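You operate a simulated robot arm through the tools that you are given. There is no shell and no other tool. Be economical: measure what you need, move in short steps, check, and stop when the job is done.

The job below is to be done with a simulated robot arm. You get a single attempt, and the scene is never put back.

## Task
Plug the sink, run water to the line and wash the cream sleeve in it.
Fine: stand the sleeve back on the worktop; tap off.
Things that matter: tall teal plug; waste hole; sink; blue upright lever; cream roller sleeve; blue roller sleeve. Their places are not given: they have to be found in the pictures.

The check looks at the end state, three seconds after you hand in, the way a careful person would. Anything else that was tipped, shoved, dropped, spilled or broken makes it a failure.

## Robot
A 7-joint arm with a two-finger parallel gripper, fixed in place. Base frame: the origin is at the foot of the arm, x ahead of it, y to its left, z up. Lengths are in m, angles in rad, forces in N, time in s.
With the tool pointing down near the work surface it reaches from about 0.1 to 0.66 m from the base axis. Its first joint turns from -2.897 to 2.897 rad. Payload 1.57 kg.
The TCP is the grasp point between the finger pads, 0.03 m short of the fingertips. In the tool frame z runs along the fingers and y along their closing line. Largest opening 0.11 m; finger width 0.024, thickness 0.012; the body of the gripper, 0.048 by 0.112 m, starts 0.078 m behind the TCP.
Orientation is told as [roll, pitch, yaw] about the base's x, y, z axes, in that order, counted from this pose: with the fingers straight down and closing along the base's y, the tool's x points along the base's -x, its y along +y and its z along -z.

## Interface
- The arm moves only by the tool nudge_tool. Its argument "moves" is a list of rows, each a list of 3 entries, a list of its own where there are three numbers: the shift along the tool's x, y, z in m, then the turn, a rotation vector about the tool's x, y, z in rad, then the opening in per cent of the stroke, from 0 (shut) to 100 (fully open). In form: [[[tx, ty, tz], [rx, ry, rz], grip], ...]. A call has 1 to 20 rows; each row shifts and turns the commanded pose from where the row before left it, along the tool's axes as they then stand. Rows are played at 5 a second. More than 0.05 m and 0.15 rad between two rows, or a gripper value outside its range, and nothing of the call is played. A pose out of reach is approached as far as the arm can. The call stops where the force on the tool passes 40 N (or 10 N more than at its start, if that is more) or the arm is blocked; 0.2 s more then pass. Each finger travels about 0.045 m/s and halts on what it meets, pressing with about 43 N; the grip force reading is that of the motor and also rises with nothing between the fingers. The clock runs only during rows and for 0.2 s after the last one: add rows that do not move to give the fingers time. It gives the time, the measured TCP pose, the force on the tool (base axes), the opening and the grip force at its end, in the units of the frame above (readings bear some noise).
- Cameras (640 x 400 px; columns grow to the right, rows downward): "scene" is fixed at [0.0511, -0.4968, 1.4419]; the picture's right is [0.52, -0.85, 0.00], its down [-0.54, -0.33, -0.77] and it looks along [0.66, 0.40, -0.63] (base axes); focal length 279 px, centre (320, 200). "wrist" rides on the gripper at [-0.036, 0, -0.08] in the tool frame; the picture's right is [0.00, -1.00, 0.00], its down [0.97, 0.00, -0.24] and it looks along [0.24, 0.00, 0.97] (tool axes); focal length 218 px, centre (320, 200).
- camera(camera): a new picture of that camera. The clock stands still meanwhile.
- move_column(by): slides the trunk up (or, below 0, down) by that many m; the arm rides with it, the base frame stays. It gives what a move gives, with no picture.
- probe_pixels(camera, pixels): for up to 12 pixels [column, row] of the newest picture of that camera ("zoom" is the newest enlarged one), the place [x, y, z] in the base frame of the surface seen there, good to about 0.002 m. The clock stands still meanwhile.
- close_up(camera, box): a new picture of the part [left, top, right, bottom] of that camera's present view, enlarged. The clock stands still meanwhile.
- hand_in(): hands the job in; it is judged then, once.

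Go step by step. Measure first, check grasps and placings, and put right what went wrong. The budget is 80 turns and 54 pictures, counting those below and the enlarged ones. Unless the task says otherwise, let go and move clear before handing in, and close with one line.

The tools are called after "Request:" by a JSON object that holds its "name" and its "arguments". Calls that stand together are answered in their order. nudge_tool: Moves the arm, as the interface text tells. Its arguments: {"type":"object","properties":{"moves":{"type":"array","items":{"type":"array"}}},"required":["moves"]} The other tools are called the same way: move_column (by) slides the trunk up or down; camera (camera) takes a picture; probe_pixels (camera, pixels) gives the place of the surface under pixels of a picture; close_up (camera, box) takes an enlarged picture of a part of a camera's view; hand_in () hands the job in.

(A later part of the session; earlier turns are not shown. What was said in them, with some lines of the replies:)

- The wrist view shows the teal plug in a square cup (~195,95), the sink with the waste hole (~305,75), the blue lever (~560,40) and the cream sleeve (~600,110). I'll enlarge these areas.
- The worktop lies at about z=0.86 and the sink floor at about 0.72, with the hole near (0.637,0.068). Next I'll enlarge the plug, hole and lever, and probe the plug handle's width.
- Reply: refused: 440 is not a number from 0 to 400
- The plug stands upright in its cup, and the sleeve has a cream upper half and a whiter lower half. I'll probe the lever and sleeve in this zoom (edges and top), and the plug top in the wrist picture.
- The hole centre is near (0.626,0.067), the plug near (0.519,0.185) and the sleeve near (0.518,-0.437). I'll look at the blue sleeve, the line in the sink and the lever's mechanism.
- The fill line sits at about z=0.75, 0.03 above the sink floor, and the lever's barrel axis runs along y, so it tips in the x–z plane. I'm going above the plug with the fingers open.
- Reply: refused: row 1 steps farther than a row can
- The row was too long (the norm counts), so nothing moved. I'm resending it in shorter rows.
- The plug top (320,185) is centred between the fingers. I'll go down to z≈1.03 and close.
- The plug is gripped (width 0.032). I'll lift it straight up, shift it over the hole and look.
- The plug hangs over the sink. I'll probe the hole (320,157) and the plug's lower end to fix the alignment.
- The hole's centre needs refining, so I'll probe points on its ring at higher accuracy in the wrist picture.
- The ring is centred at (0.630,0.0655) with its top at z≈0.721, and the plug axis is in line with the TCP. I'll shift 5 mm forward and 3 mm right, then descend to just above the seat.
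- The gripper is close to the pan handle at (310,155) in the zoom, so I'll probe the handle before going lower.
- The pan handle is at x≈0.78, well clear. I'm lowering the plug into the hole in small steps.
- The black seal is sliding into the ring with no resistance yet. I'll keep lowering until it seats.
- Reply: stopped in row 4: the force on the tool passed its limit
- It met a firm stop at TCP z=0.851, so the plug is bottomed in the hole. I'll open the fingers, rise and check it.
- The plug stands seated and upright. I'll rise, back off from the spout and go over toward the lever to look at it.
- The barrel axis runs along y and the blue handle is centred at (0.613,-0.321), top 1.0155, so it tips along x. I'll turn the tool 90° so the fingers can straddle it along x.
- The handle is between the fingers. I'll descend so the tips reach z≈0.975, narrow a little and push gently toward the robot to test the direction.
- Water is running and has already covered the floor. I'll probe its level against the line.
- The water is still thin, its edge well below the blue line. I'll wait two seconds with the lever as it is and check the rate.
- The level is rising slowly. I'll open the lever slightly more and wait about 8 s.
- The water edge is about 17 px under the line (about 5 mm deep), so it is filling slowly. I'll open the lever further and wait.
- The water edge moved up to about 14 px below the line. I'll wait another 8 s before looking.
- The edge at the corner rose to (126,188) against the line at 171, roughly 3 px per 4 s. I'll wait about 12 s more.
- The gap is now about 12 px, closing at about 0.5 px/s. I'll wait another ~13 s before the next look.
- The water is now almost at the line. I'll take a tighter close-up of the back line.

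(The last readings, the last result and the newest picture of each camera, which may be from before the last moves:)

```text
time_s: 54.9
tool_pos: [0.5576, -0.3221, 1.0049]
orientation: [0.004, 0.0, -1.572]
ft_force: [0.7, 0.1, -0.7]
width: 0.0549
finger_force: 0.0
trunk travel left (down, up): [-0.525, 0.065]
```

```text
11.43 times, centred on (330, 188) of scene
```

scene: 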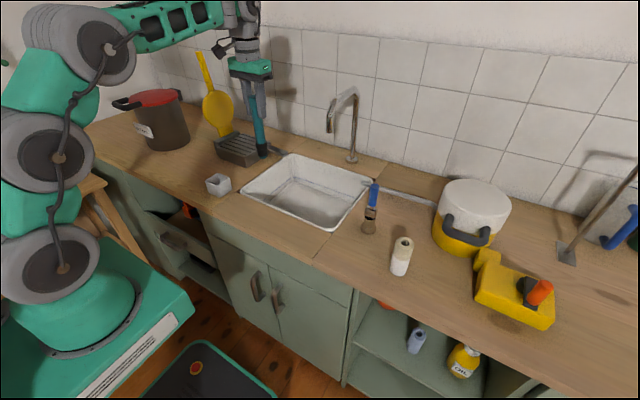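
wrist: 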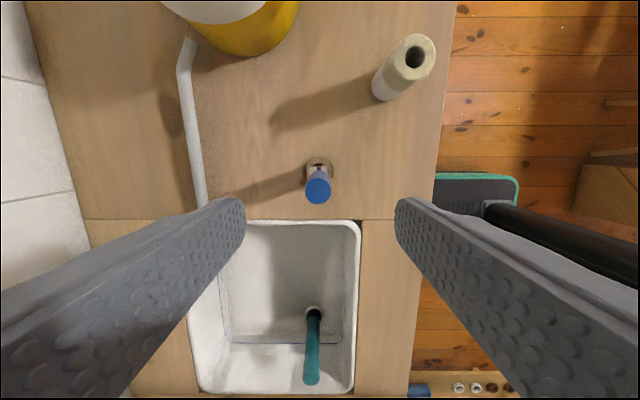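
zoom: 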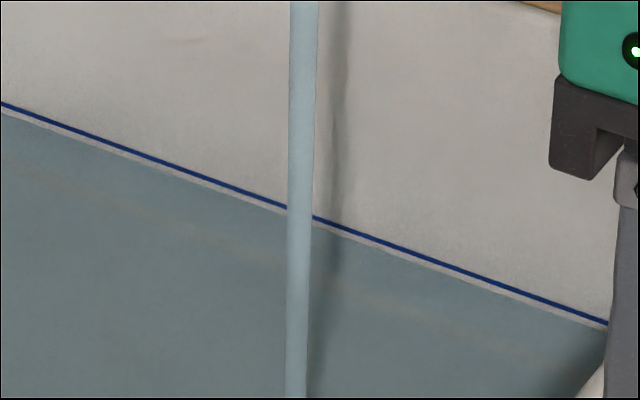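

The gap is about 7 px (≈3 mm) at roughly 0.7 mm/s. I'll wait ~2.6 s more, then push the lever back upright in the same call.

Request:
{"name": "nudge_tool", "arguments": {"moves": [[[0, 0, 0], [0, 0, 0], 50], [[0, 0, 0], [0, 0, 0], 50], [[0, 0, 0], [0, 0, 0], 50], [[0, 0, 0], [0, 0, 0], 50], [[0, 0, 0], [0, 0, 0], 50], [[0, 0, 0], [0, 0, 0], 50], [[0, 0, 0], [0, 0, 0], 50], [[0, 0, 0], [0, 0, 0], 50], [[0, 0, 0], [0, 0, 0], 50], [[0, 0, 0], [0, 0, 0], 50], [[0, 0, 0], [0, 0, 0], 50], [[0, 0, 0], [0, 0, 0], 50], [[0, 0, 0], [0, 0, 0], 50], [[0, 0.02, 0], [0, 0, 0], 50], [[0, 0.015, 0], [0, 0, 0], 50], [[0, 0.01, 0], [0, 0, 0], 50], [[0, 0.01, 0], [0, 0, 0], 50], [[0, 0.008, 0], [0, 0, 0], 50], [[0, 0.005, 0], [0, 0, 0], 50], [[0, 0, 0], [0, 0, 0], 50]]}}

Request:
{"name": "close_up", "arguments": {"camera": "scene", "box": [305, 170, 405, 240]}}

```text
time_s: 59.1
tool_pos: [0.6258, -0.3233, 1.0041]
orientation: [0.004, 0.001, -1.57]
ft_force: [-0.9, 0.2, -0.1]
width: 0.0551
finger_force: 0.0
trunk travel left (down, up): [-0.525, 0.065]
```

```text
5.71 times, centred on (355, 205) of scene
```

zoom: 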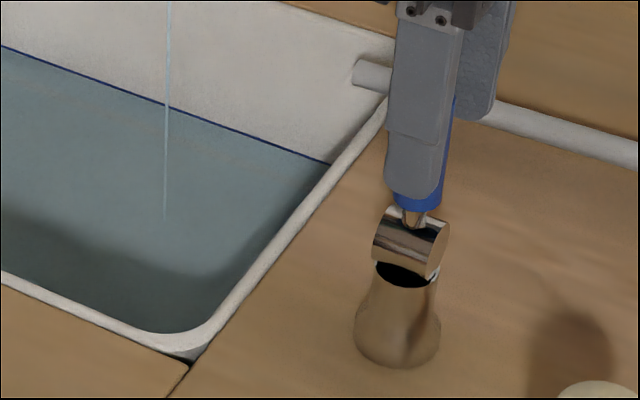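

Only a thin trickle is left and the water is at the line. I'll push the lever a few mm more to shut it fully.

Request:
{"name": "nudge_tool", "arguments": {"moves": [[[0, 0.003, 0], [0, 0, 0], 50], [[0, 0.003, 0], [0, 0, 0], 50], [[0, 0, 0], [0, 0, 0], 50]]}}

Request:
{"name": "close_up", "arguments": {"camera": "scene", "box": [305, 160, 385, 225]}}

```text
time_s: 59.9
tool_pos: [0.632, -0.3223, 1.006]
orientation: [0.004, 0.002, -1.57]
ft_force: [-3.1, 0.2, 0.9]
width: 0.0578
finger_force: 1.6
trunk travel left (down, up): [-0.525, 0.065]
```

```text
6.15 times, centred on (345, 192) of scene
```

zoom: 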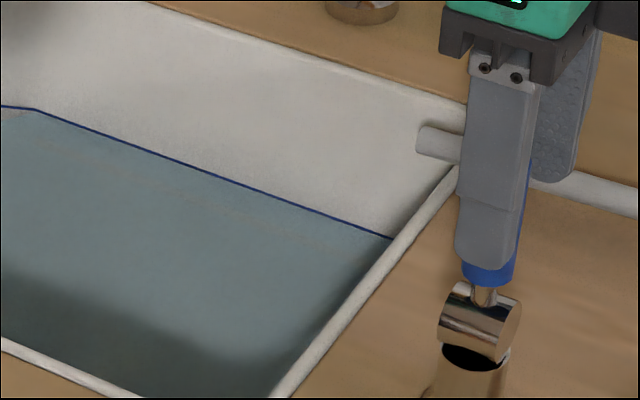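

The stream has stopped, the lever is against its upright stop and the water sits at the line. I'll back off, rise and go toward a stand-off in front of the cream sleeve, turning to yaw -0.7.

Request:
{"name": "nudge_tool", "arguments": {"moves": [[[0, -0.006, 0], [0, 0, 0], 60], [[0, 0, 0], [0, 0, 0], 70], [[0, 0, -0.04], [0, 0, 0], 70], [[0, 0, -0.045], [0, 0, 0], 70], [[0, 0, -0.045], [0, 0, 0], 70], [[-0.006, -0.041, 0], [0, 0, 0], 70], [[-0.006, -0.041, 0], [0, 0, 0], 70], [[-0.006, -0.041, 0], [0, 0, 0], 70], [[-0.006, -0.041, 0], [0, 0, 0], 70], [[-0.007, -0.041, 0], [0, 0, 0], 70], [[0, 0, 0], [0, 0, -0.145], 73], [[0, 0, 0], [0, 0, -0.145], 73], [[0, 0, 0], [0, 0, -0.145], 73], [[0, 0, 0], [0, 0, -0.145], 73], [[0, 0, 0], [0, 0, -0.145], 73], [[0, 0, 0], [0, 0, -0.145], 73]]}}

Request:
{"name": "nudge_tool", "arguments": {"moves": [[[0, 0, 0], [0, -0.15, 0], 73], [[0, 0, 0], [0, -0.15, 0], 73], [[0, 0, 0], [0, -0.15, 0], 73], [[0, 0, 0], [0, -0.15, 0], 73], [[0, 0, 0], [0, -0.15, 0], 73], [[0, 0, 0], [0, -0.15, 0], 73], [[0, 0, 0], [0, -0.15, 0], 73], [[0, 0, 0], [0, -0.15, 0], 73], [[0, 0, 0], [0, -0.15, 0], 73], [[0, 0, 0], [0, 0, 0], 73]]}}

Request:
{"name": "camera", "arguments": {"camera": "scene"}}

```text
time_s: 63.3
tool_pos: [0.4027, -0.3444, 1.1213]
orientation: [0.004, -0.003, -0.7]
ft_force: [0.5, -0.6, -0.8]
width: 0.0805
finger_force: 0.1
out of reach, approached as far as the arm can: row 5
trunk travel left (down, up): [-0.525, 0.065]
```

```text
time_s: 65.3
tool_pos: [0.5563, -0.3254, 1.2203]
orientation: [-0.048, -1.067, -0.599]
ft_force: [0.2, -0.1, 0.0]
width: 0.0805
finger_force: 0.1
out of reach, approached as far as the arm can: row 2, 3, 4, 5, 6
trunk travel left (down, up): [-0.525, 0.065]
stopped in row 9: the arm was blocked; the commanded pose is now the measured one
```

```text
16 pictures are left
```

scene: 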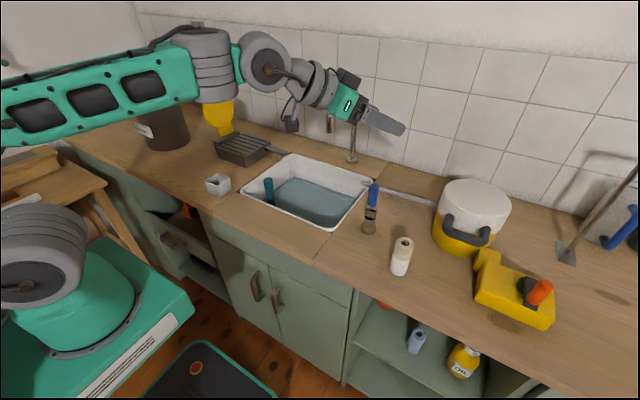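

The arm can't tilt that far here (blocked at pitch -1.07) and nothing was touched. I'll undo the tilt and take the sleeve from above instead.

Request:
{"name": "nudge_tool", "arguments": {"moves": [[[0, 0, 0], [0, 0.15, 0], 73], [[0, 0, 0], [0, 0.15, 0], 73], [[0, 0, 0], [0, 0.15, 0], 73], [[0, 0, 0], [0, 0.15, 0], 73], [[0, 0, 0], [0, 0.15, 0], 73], [[0, 0, 0], [0, 0.15, 0], 73], [[0, 0, 0], [0, 0.15, 0], 73], [[0, 0, 0], [0, 0, 0], 73]]}}

```text
time_s: 67.1
tool_pos: [0.5578, -0.2949, 1.2149]
orientation: [0.018, -0.092, -0.639]
ft_force: [-0.4, 0.3, 0.1]
width: 0.0802
finger_force: 0.0
out of reach, approached as far as the arm can: row 6, 7
trunk travel left (down, up): [-0.525, 0.065]
```

I'm still at the top of the reach. I'll come down first, then read the pose.

Request:
{"name": "nudge_tool", "arguments": {"moves": [[[0, 0, 0.04], [0, 0, 0], 73], [[0, 0, 0.04], [0, 0, 0], 73], [[0, 0, 0], [0, 0, 0], 73]]}}

```text
time_s: 67.9
tool_pos: [0.5658, -0.3011, 1.1344]
orientation: [0.017, -0.092, -0.64]
ft_force: [0.8, -1.1, -0.5]
width: 0.0806
finger_force: 0.1
trunk travel left (down, up): [-0.525, 0.065]
```

Now level the tool, turn it back to yaw 0 and move over the sleeve.

Request:
{"name": "nudge_tool", "arguments": {"moves": [[[0, 0, 0], [0.017, 0.092, 0], 73], [[0, 0, 0], [0, 0, -0.13], 73], [[0, 0, 0], [0, 0, -0.13], 73], [[0, 0, 0], [0, 0, -0.13], 73], [[0, 0, 0], [0, 0, -0.13], 73], [[0, 0, 0], [0, 0, -0.12], 73], [[0.016, -0.045, 0], [0, 0, 0], 73], [[0.016, -0.045, 0], [0, 0, 0], 73], [[0.016, -0.045, 0], [0, 0, 0], 73], [[0, 0, 0], [0, 0, 0], 73]]}}

Request:
{"name": "camera", "arguments": {"camera": "wrist"}}

```text
time_s: 70.1
tool_pos: [0.5186, -0.4371, 1.1333]
orientation: [0.002, 0.003, 0.004]
ft_force: [-0.4, 0.1, -0.2]
width: 0.0801
finger_force: 0.1
trunk travel left (down, up): [-0.525, 0.065]
```

```text
15 pictures are left
```

wrist: 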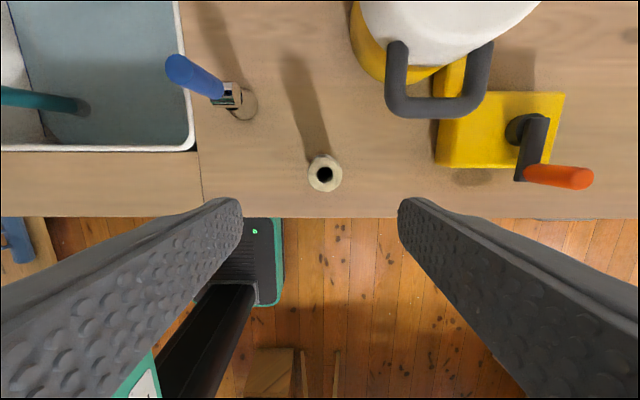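

The sleeve top (324,174) lies under the gripper. I'll probe its rim for the centre.

Request:
{"name": "probe_pixels", "arguments": {"camera": "wrist", "pixels": [[310, 174], [339, 174], [324, 159], [324, 188], [312, 180], [336, 180]]}}

```text
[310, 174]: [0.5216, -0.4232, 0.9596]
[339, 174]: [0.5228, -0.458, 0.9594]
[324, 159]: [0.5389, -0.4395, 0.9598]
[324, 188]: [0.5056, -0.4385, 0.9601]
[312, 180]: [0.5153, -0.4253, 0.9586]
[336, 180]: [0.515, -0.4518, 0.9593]
```

The centre is (0.522,-0.4395) and the top is 0.9595. I'll descend so the fingertips stay on the cream part (TCP z≈0.953), then close.

Request:
{"name": "nudge_tool", "arguments": {"moves": [[[-0.0035, -0.0025, 0], [0, 0, 0], 73], [[0, 0, 0.045], [0, 0, 0], 73], [[0, 0, 0.045], [0, 0, 0], 73], [[0, 0, 0.045], [0, 0, 0], 73], [[0, 0, 0.03], [0, 0, 0], 73], [[0, 0, 0.015], [0, 0, 0], 73], [[0, 0, 0], [0, 0, 0], 50], [[0, 0, 0], [0, 0, 0], 35], [[0, 0, 0], [0, 0, 0], 20], [[0, 0, 0], [0, 0, 0], 0], [[0, 0, 0], [0, 0, 0], 0]]}}

```text
time_s: 72.5
tool_pos: [0.5213, -0.438, 0.9543]
orientation: [0.003, 0.002, 0.001]
ft_force: [-0.2, 0.6, 0.3]
width: 0.0406
finger_force: 36.6
trunk travel left (down, up): [-0.525, 0.065]
```

The sleeve is held (width 0.0406). I'll lift it, carry it in front of the lever to over the sink at (0.62,-0.08) and lower it to just above the floor.

Request:
{"name": "nudge_tool", "arguments": {"moves": [[[0, 0, -0.03], [0, 0, 0], 0], [[0, 0, -0.04], [0, 0, 0], 0], [[0, 0, -0.04], [0, 0, 0], 0], [[0, 0.045, 0], [0, 0, 0], 0], [[0, 0.045, 0], [0, 0, 0], 0], [[0, 0.045, 0], [0, 0, 0], 0], [[0, 0.045, 0], [0, 0, 0], 0], [[0, 0.045, 0], [0, 0, 0], 0], [[0, 0.045, 0], [0, 0, 0], 0], [[0, 0.045, 0], [0, 0, 0], 0], [[-0.02, 0.043, 0], [0, 0, 0], 0], [[-0.04, 0, 0], [0, 0, 0], 0], [[-0.04, 0, 0], [0, 0, 0], 0], [[0, 0, 0.04], [0, 0, 0], 0], [[0, 0, 0.04], [0, 0, 0], 0], [[0, 0, 0.04], [0, 0, 0], 0], [[0, 0, 0.04], [0, 0, 0], 0], [[0, 0, 0], [0, 0, 0], 0]]}}

Request:
{"name": "close_up", "arguments": {"camera": "scene", "box": [240, 90, 400, 240]}}

```text
time_s: 76.3
tool_pos: [0.6202, -0.0801, 0.9051]
orientation: [0.001, 0.002, 0.003]
ft_force: [0.2, 0.0, -0.1]
width: 0.0404
finger_force: 42.7
trunk travel left (down, up): [-0.525, 0.065]
```

```text
2.67 times, centred on (320, 165) of scene
```

zoom: 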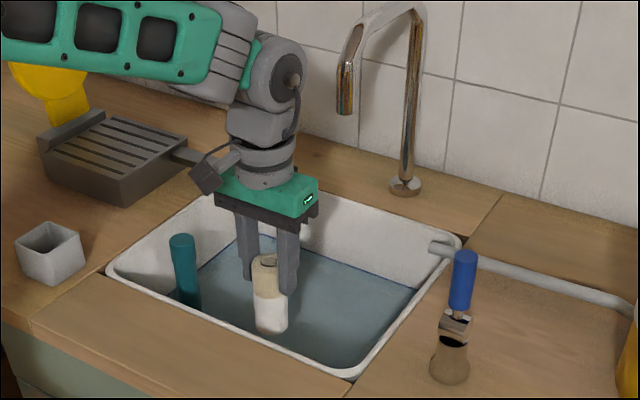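

The sleeve is over the water with the tap shut. I'll dip it near the floor and swish it about gently.

Request:
{"name": "nudge_tool", "arguments": {"moves": [[[0, 0, 0.03], [0, 0, 0], 0], [[0, 0, 0.03], [0, 0, 0], 0], [[0, 0, 0.02], [0, 0, 0], 0], [[0, 0.01, 0], [0, 0, 0], 0], [[0, -0.01, 0], [0, 0, 0], 0], [[0, -0.01, 0], [0, 0, 0], 0], [[0, 0.01, 0], [0, 0, 0], 0], [[0, 0.01, 0], [0, 0, 0], 0], [[0, -0.01, 0], [0, 0, 0], 0], [[0, -0.01, 0], [0, 0, 0], 0], [[0, 0.01, 0], [0, 0, 0], 0], [[0, 0, 0], [0, 0, 0], 0], [[0, 0, 0], [0, 0, 0], 0], [[0, 0, 0], [0, 0, 0], 0], [[0, 0, 0], [0, 0, 0], 0], [[0, 0, 0], [0, 0, 0], 0]]}}

Request:
{"name": "nudge_tool", "arguments": {"moves": [[[0, 0, -0.03], [0, 0, 0], 0], [[0, 0, -0.03], [0, 0, 0], 0], [[0, 0, -0.03], [0, 0, 0], 0], [[0, 0, 0], [0, 0, 0], 0]]}}

Request:
{"name": "close_up", "arguments": {"camera": "scene", "box": [260, 130, 360, 230]}}

```text
time_s: 79.7
tool_pos: [0.6197, -0.0792, 0.8252]
orientation: [0.002, 0.002, 0.003]
ft_force: [0.2, -0.6, -0.4]
width: 0.0403
finger_force: 42.9
trunk travel left (down, up): [-0.525, 0.065]
```

```text
time_s: 80.7
tool_pos: [0.6183, -0.0798, 0.9151]
orientation: [0.002, 0.002, 0.003]
ft_force: [0.1, -0.4, -0.4]
width: 0.0405
finger_force: 42.7
trunk travel left (down, up): [-0.525, 0.065]
```

```text
4.00 times, centred on (310, 180) of scene
```

zoom: 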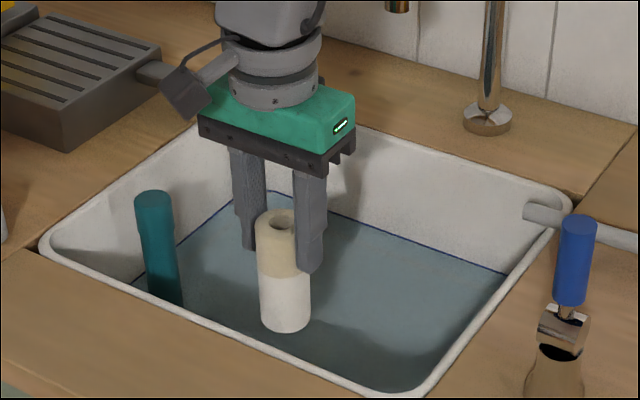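

The lower half's shade seems to have changed, so I'll look closer at the sleeve.

Request:
{"name": "close_up", "arguments": {"camera": "scene", "box": [315, 178, 347, 218]}}

```text
10.00 times, centred on (331, 198) of scene
```

zoom: 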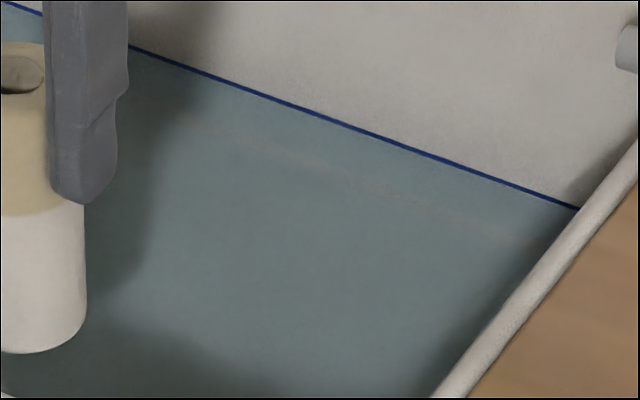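

That box missed the sleeve; here is the correct one.

Request:
{"name": "close_up", "arguments": {"camera": "scene", "box": [286, 178, 318, 218]}}

```text
10.00 times, centred on (302, 198) of scene
```

zoom: 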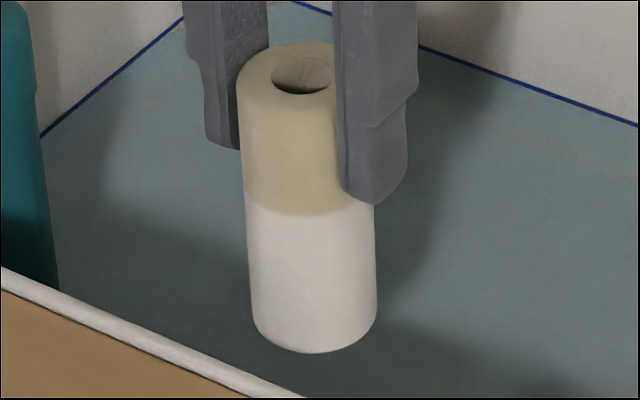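

The whitish lower part looks unchanged after one short dip. I'll wash more vigorously: lower a little deeper with longer strokes and twists.

Request:
{"name": "nudge_tool", "arguments": {"moves": [[[0, 0, 0.04], [0, 0, 0], 0], [[0, 0, 0.04], [0, 0, 0], 0], [[0, 0, 0.014], [0, 0, 0], 0], [[0, 0.03, 0], [0, 0, 0.1], 0], [[0, -0.03, 0], [0, 0, 0.1], 0], [[0, -0.03, 0], [0, 0, -0.1], 0], [[0, 0.03, 0], [0, 0, -0.1], 0], [[0, 0.03, 0], [0, 0, 0.1], 0], [[0, -0.03, 0], [0, 0, 0.1], 0], [[0, -0.03, 0], [0, 0, -0.1], 0], [[0, 0.03, 0], [0, 0, -0.1], 0], [[0, 0.03, 0], [0, 0, 0.1], 0], [[0, -0.03, 0], [0, 0, 0.1], 0], [[0, -0.03, 0], [0, 0, -0.1], 0], [[0, 0.03, 0], [0, 0, -0.1], 0], [[0, 0.03, 0], [0, 0, 0.1], 0], [[0, -0.03, 0], [0, 0, -0.1], 0], [[0, 0, 0], [0, 0, 0], 0], [[0, 0, 0], [0, 0, 0], 0], [[0, 0, 0], [0, 0, 0], 0]]}}

Request:
{"name": "nudge_tool", "arguments": {"moves": [[[0, 0.03, 0], [0, 0, 0], 0], [[0, -0.03, 0], [0, 0, 0], 0], [[0, -0.03, 0], [0, 0, 0], 0], [[0, 0.03, 0], [0, 0, 0], 0], [[0, 0.03, 0], [0, 0, 0], 0], [[0, -0.03, 0], [0, 0, 0], 0], [[0, -0.03, 0], [0, 0, 0], 0], [[0, 0.03, 0], [0, 0, 0], 0], [[0, 0.03, 0], [0, 0, 0], 0], [[0, -0.03, 0], [0, 0, 0], 0], [[0, -0.03, 0], [0, 0, 0], 0], [[0, 0.03, 0], [0, 0, 0], 0], [[0, 0, 0], [0, 0, 0], 0], [[0, 0, -0.03], [0, 0, 0], 0], [[0, 0, -0.03], [0, 0, 0], 0], [[0, 0, -0.034], [0, 0, 0], 0], [[0, 0, 0], [0, 0, 0], 0]]}}

Request:
{"name": "close_up", "arguments": {"camera": "scene", "box": [286, 178, 318, 218]}}

```text
time_s: 84.9
tool_pos: [0.6005, -0.0779, 0.8216]
orientation: [0.003, 0.003, 0.002]
ft_force: [0.6, 0.3, 0.9]
width: 0.0406
finger_force: 43.2
trunk travel left (down, up): [-0.525, 0.065]
```

```text
time_s: 88.5
tool_pos: [0.6004, -0.0772, 0.9152]
orientation: [0.002, 0.001, 0.002]
ft_force: [0.5, -1.2, 0.2]
width: 0.0403
finger_force: 42.7
trunk travel left (down, up): [-0.525, 0.065]
```

```text
10.00 times, centred on (302, 198) of scene
```

zoom: 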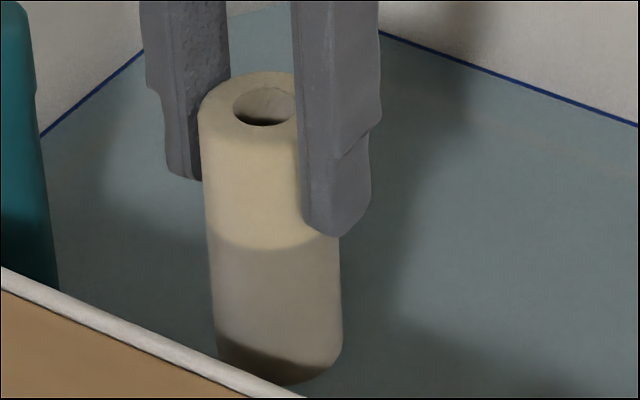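

It works: the whole lower part has faded from white to nearly cream. I'll wash on with more strokes.

Request:
{"name": "nudge_tool", "arguments": {"moves": [[[-0.018, 0, 0.03], [0, 0, 0], 0], [[0, 0, 0.04], [0, 0, 0], 0], [[0, 0, 0.024], [0, 0, 0], 0], [[0, 0.03, 0], [0, 0, 0], 0], [[0, -0.03, 0], [0, 0, 0], 0], [[0, -0.03, 0], [0, 0, 0], 0], [[0, 0.03, 0], [0, 0, 0], 0], [[0, 0.03, 0], [0, 0, 0], 0], [[0, -0.03, 0], [0, 0, 0], 0], [[0, -0.03, 0], [0, 0, 0], 0], [[0, 0.03, 0], [0, 0, 0], 0], [[0, 0.03, 0], [0, 0, 0], 0], [[0, -0.03, 0], [0, 0, 0], 0], [[0, -0.03, 0], [0, 0, 0], 0], [[0, 0.03, 0], [0, 0, 0], 0], [[0, 0.03, 0], [0, 0, 0], 0], [[0, -0.03, 0], [0, 0, 0], 0], [[0, -0.03, 0], [0, 0, 0], 0], [[0, 0.03, 0], [0, 0, 0], 0], [[0, 0, 0], [0, 0, 0], 0]]}}

Request:
{"name": "nudge_tool", "arguments": {"moves": [[[0, 0.03, 0], [0, 0, 0], 0], [[0, -0.03, 0], [0, 0, 0], 0], [[0, -0.03, 0], [0, 0, 0], 0], [[0, 0.03, 0], [0, 0, 0], 0], [[0, 0.03, 0], [0, 0, 0], 0], [[0, -0.03, 0], [0, 0, 0], 0], [[0, -0.03, 0], [0, 0, 0], 0], [[0, 0.03, 0], [0, 0, 0], 0], [[0, 0.03, 0], [0, 0, 0], 0], [[0, -0.03, 0], [0, 0, 0], 0], [[0, -0.03, 0], [0, 0, 0], 0], [[0, 0.03, 0], [0, 0, 0], 0], [[0, 0.03, 0], [0, 0, 0], 0], [[0, -0.03, 0], [0, 0, 0], 0], [[0, -0.03, 0], [0, 0, 0], 0], [[0, 0.03, 0], [0, 0, 0], 0], [[0, 0, -0.03], [0, 0, 0], 0], [[0, 0, -0.03], [0, 0, 0], 0], [[0, 0, -0.034], [0, 0, 0], 0], [[0, 0, 0], [0, 0, 0], 0]]}}

Request:
{"name": "close_up", "arguments": {"camera": "scene", "box": [286, 178, 318, 218]}}

```text
time_s: 92.7
tool_pos: [0.6171, -0.0755, 0.8215]
orientation: [0.001, 0.002, 0.003]
ft_force: [-0.3, 0.3, -0.2]
width: 0.0403
finger_force: 42.9
trunk travel left (down, up): [-0.525, 0.065]
```

```text
time_s: 96.9
tool_pos: [0.6182, -0.0779, 0.9147]
orientation: [0.003, 0.0, 0.001]
ft_force: [-0.2, -0.4, -0.7]
width: 0.0402
finger_force: 42.5
trunk travel left (down, up): [-0.525, 0.065]
```

```text
10.00 times, centred on (302, 198) of scene
```

zoom: 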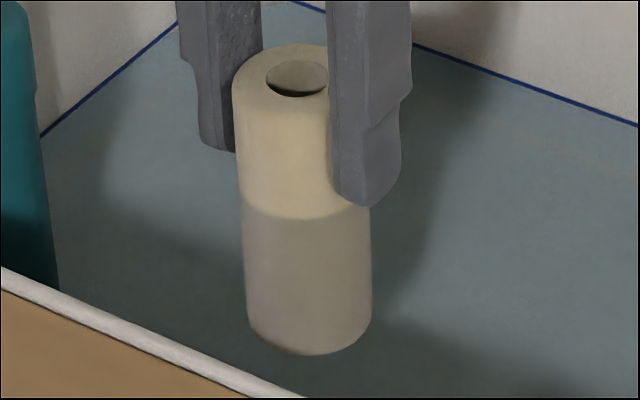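

The lower part went from white to a damp greyish-cream. I'll do one more long round, mixing plunges and strokes, to see whether it still changes.

Request:
{"name": "nudge_tool", "arguments": {"moves": [[[0, 0, 0.03], [0, 0, 0], 0], [[0, 0, 0.04], [0, 0, 0], 0], [[0, 0, 0.025], [0, 0, 0], 0], [[0, 0, -0.035], [0, 0, 0], 0], [[0, 0, 0.035], [0, 0, 0], 0], [[0, 0, -0.035], [0, 0, 0], 0], [[0, 0, 0.035], [0, 0, 0], 0], [[0, 0, -0.035], [0, 0, 0], 0], [[0, 0, 0.035], [0, 0, 0], 0], [[0, 0, -0.035], [0, 0, 0], 0], [[0, 0, 0.035], [0, 0, 0], 0], [[0, 0.03, 0], [0, 0, 0], 0], [[0, -0.03, 0], [0, 0, 0], 0], [[0, -0.03, 0], [0, 0, 0], 0], [[0, 0.03, 0], [0, 0, 0], 0], [[0, 0.03, 0], [0, 0, 0], 0], [[0, -0.03, 0], [0, 0, 0], 0], [[0, -0.03, 0], [0, 0, 0], 0], [[0, 0.03, 0], [0, 0, 0], 0], [[0, 0, 0], [0, 0, 0], 0]]}}

Request:
{"name": "nudge_tool", "arguments": {"moves": [[[0, 0.03, 0], [0, 0, 0], 0], [[0, -0.03, 0], [0, 0, 0], 0], [[0, -0.03, 0], [0, 0, 0], 0], [[0, 0.03, 0], [0, 0, 0], 0], [[0, 0.03, 0], [0, 0, 0], 0], [[0, -0.03, 0], [0, 0, 0], 0], [[0, -0.03, 0], [0, 0, 0], 0], [[0, 0.03, 0], [0, 0, 0], 0], [[0, 0.03, 0], [0, 0, 0], 0], [[0, -0.03, 0], [0, 0, 0], 0], [[0, -0.03, 0], [0, 0, 0], 0], [[0, 0.03, 0], [0, 0, 0], 0], [[0, 0.03, 0], [0, 0, 0], 0], [[0, -0.03, 0], [0, 0, 0], 0], [[0, -0.03, 0], [0, 0, 0], 0], [[0, 0.03, 0], [0, 0, 0], 0], [[0, 0, -0.03], [0, 0, 0], 0], [[0, 0, -0.03], [0, 0, 0], 0], [[0, 0, -0.035], [0, 0, 0], 0], [[0, 0, 0], [0, 0, 0], 0]]}}

Request:
{"name": "close_up", "arguments": {"camera": "scene", "box": [286, 178, 318, 218]}}

```text
time_s: 101.1
tool_pos: [0.6181, -0.0764, 0.8209]
orientation: [0.0, 0.0, 0.001]
ft_force: [0.3, 0.5, -0.4]
width: 0.0403
finger_force: 42.8
trunk travel left (down, up): [-0.525, 0.065]
```

```text
time_s: 105.3
tool_pos: [0.6201, -0.0772, 0.9153]
orientation: [0.001, 0.002, 0.002]
ft_force: [0.0, -0.2, 0.3]
width: 0.0402
finger_force: 42.9
trunk travel left (down, up): [-0.525, 0.065]
```

```text
10.00 times, centred on (302, 198) of scene
```

zoom: 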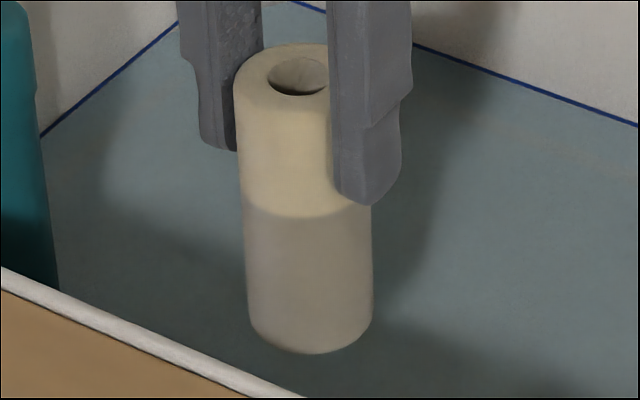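

The colour is now stable (white paint gone, damp look), so it is washed. I'll let it drip, then carry it back the same way to above its old spot.

Request:
{"name": "nudge_tool", "arguments": {"moves": [[[0, 0, 0], [0, 0, 0], 0], [[0, 0, 0], [0, 0, 0], 0], [[0, 0, 0], [0, 0, 0], 0], [[0, 0, 0], [0, 0, 0], 0], [[0, 0, 0], [0, 0, 0], 0], [[0, 0, -0.05], [0, 0, 0], 0], [[0, 0, -0.05], [0, 0, 0], 0], [[0, 0, -0.05], [0, 0, 0], 0], [[0.033, 0, 0], [0, 0, 0], 0], [[0.033, 0, 0], [0, 0, 0], 0], [[0.032, -0.02, 0], [0, 0, 0], 0], [[0, -0.045, 0], [0, 0, 0], 0], [[0, -0.045, 0], [0, 0, 0], 0], [[0, -0.045, 0], [0, 0, 0], 0], [[0, -0.045, 0], [0, 0, 0], 0], [[0, -0.045, 0], [0, 0, 0], 0], [[0, -0.045, 0], [0, 0, 0], 0], [[0, -0.045, 0], [0, 0, 0], 0], [[0, -0.025, 0], [0, 0, 0], 0], [[0, 0, 0], [0, 0, 0], 0]]}}

Request:
{"name": "nudge_tool", "arguments": {"moves": [[[0, 0, 0.04], [0, 0, 0], 0], [[0, 0, 0.03], [0, 0, 0], 0], [[0, 0, 0.02], [0, 0, 0], 0], [[0, 0, 0.01], [0, 0, 0], 0], [[0, 0, 0], [0, 0, 0], 0]]}}

Request:
{"name": "close_up", "arguments": {"camera": "scene", "box": [340, 160, 460, 290]}}

```text
time_s: 109.5
tool_pos: [0.521, -0.4398, 1.0636]
orientation: [0.001, 0.001, 0.002]
ft_force: [0.0, 0.1, -0.1]
width: 0.0401
finger_force: 43.1
trunk travel left (down, up): [-0.525, 0.065]
```

```text
time_s: 110.7
tool_pos: [0.5203, -0.4381, 0.9636]
orientation: [0.001, 0.002, 0.001]
ft_force: [-1.1, 0.2, -0.2]
width: 0.0402
finger_force: 42.6
trunk travel left (down, up): [-0.525, 0.065]
```

```text
3.08 times, centred on (400, 225) of scene
```

zoom: 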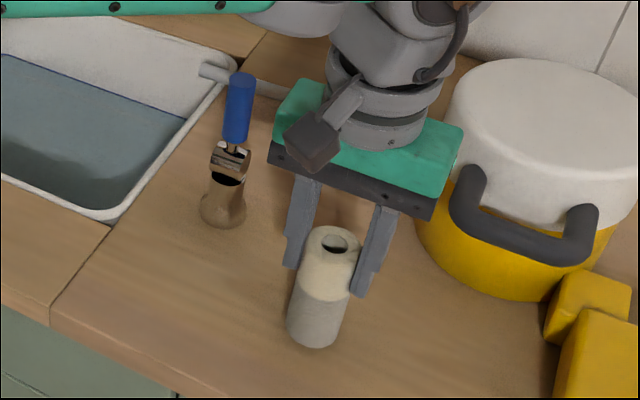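

The sleeve is about 9 mm above the worktop at its old place. I'll lower in small steps to contact.

Request:
{"name": "nudge_tool", "arguments": {"moves": [[[0, 0, 0.004], [0, 0, 0], 0], [[0, 0, 0.003], [0, 0, 0], 0], [[0, 0, 0.002], [0, 0, 0], 0], [[0, 0, 0.001], [0, 0, 0], 0], [[0, 0, 0], [0, 0, 0], 0]]}}

```text
time_s: 111.9
tool_pos: [0.5202, -0.4376, 0.9551]
orientation: [0.0, 0.0, 0.001]
ft_force: [-0.8, -0.4, 4.8]
width: 0.0403
finger_force: 42.9
trunk travel left (down, up): [-0.525, 0.065]
```

Contact at 4.8 N: the sleeve is standing on the worktop. I'll release slowly and rise straight up.

Request:
{"name": "nudge_tool", "arguments": {"moves": [[[0, 0, 0], [0, 0, 0], 42], [[0, 0, 0], [0, 0, 0], 55], [[0, 0, 0], [0, 0, 0], 70], [[0, 0, 0], [0, 0, 0], 70], [[0, 0, 0], [0, 0, 0], 70], [[0, 0, -0.02], [0, 0, 0], 70], [[0, 0, -0.04], [0, 0, 0], 70], [[0, 0, -0.045], [0, 0, 0], 70], [[0, 0, -0.045], [0, 0, 0], 70], [[0.045, 0, 0], [0, 0, 0], 70], [[0.045, 0, 0], [0, 0, 0], 70], [[0, 0, 0], [0, 0, 0], 70]]}}

Request:
{"name": "camera", "arguments": {"camera": "scene"}}

Request:
{"name": "close_up", "arguments": {"camera": "scene", "box": [240, 100, 440, 290]}}

```text
time_s: 114.5
tool_pos: [0.4321, -0.4375, 1.1067]
orientation: [0.004, 0.001, 0.002]
ft_force: [-0.2, 0.4, 0.0]
width: 0.0768
finger_force: 0.0
trunk travel left (down, up): [-0.525, 0.065]
```

```text
6 pictures are left
```

scene: 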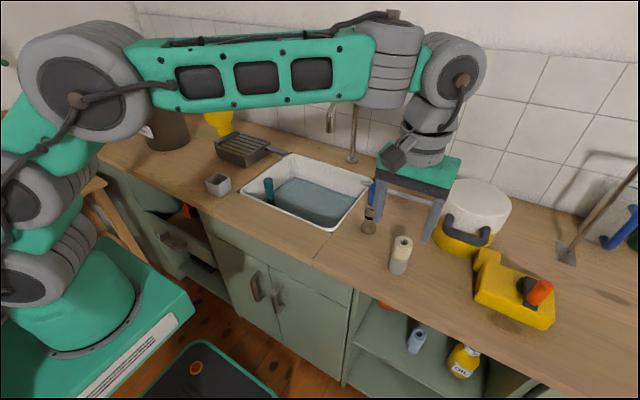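

```text
2.11 times, centred on (340, 195) of scene
```

zoom: 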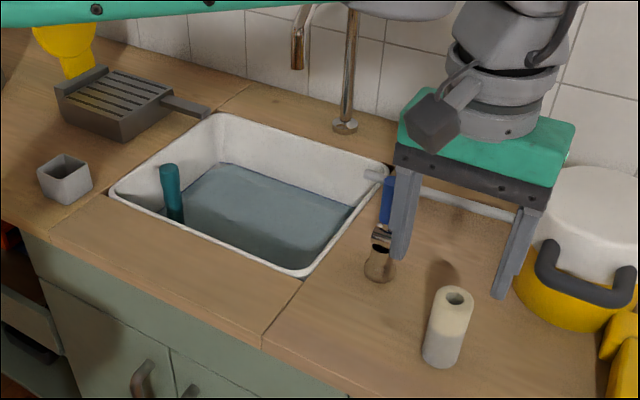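

The sleeve stands, the tap is off and the plug is in place. One last check of the water level against the line.

Request:
{"name": "close_up", "arguments": {"camera": "scene", "box": [295, 165, 355, 210]}}

```text
8.89 times, centred on (325, 188) of scene
```

zoom: 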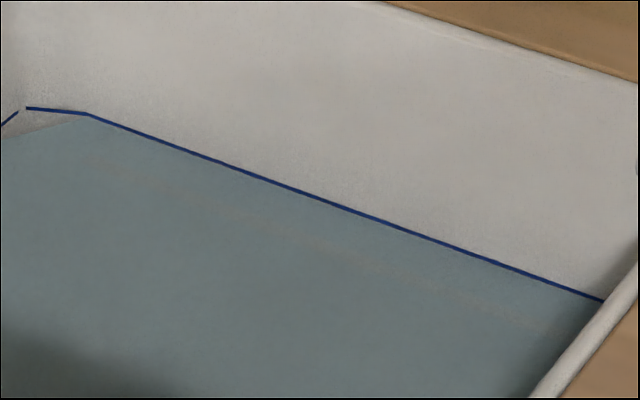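

The water edge lies right at the blue line, and everything else stands as it should. Handing in.

Request:
{"name": "hand_in", "arguments": {}}

```text
The job is handed in.
```

The sink is plugged and filled to the blue line, the cream sleeve is washed and standing back on the worktop, and the tap is off. The job is handed in, but I was not told the result.
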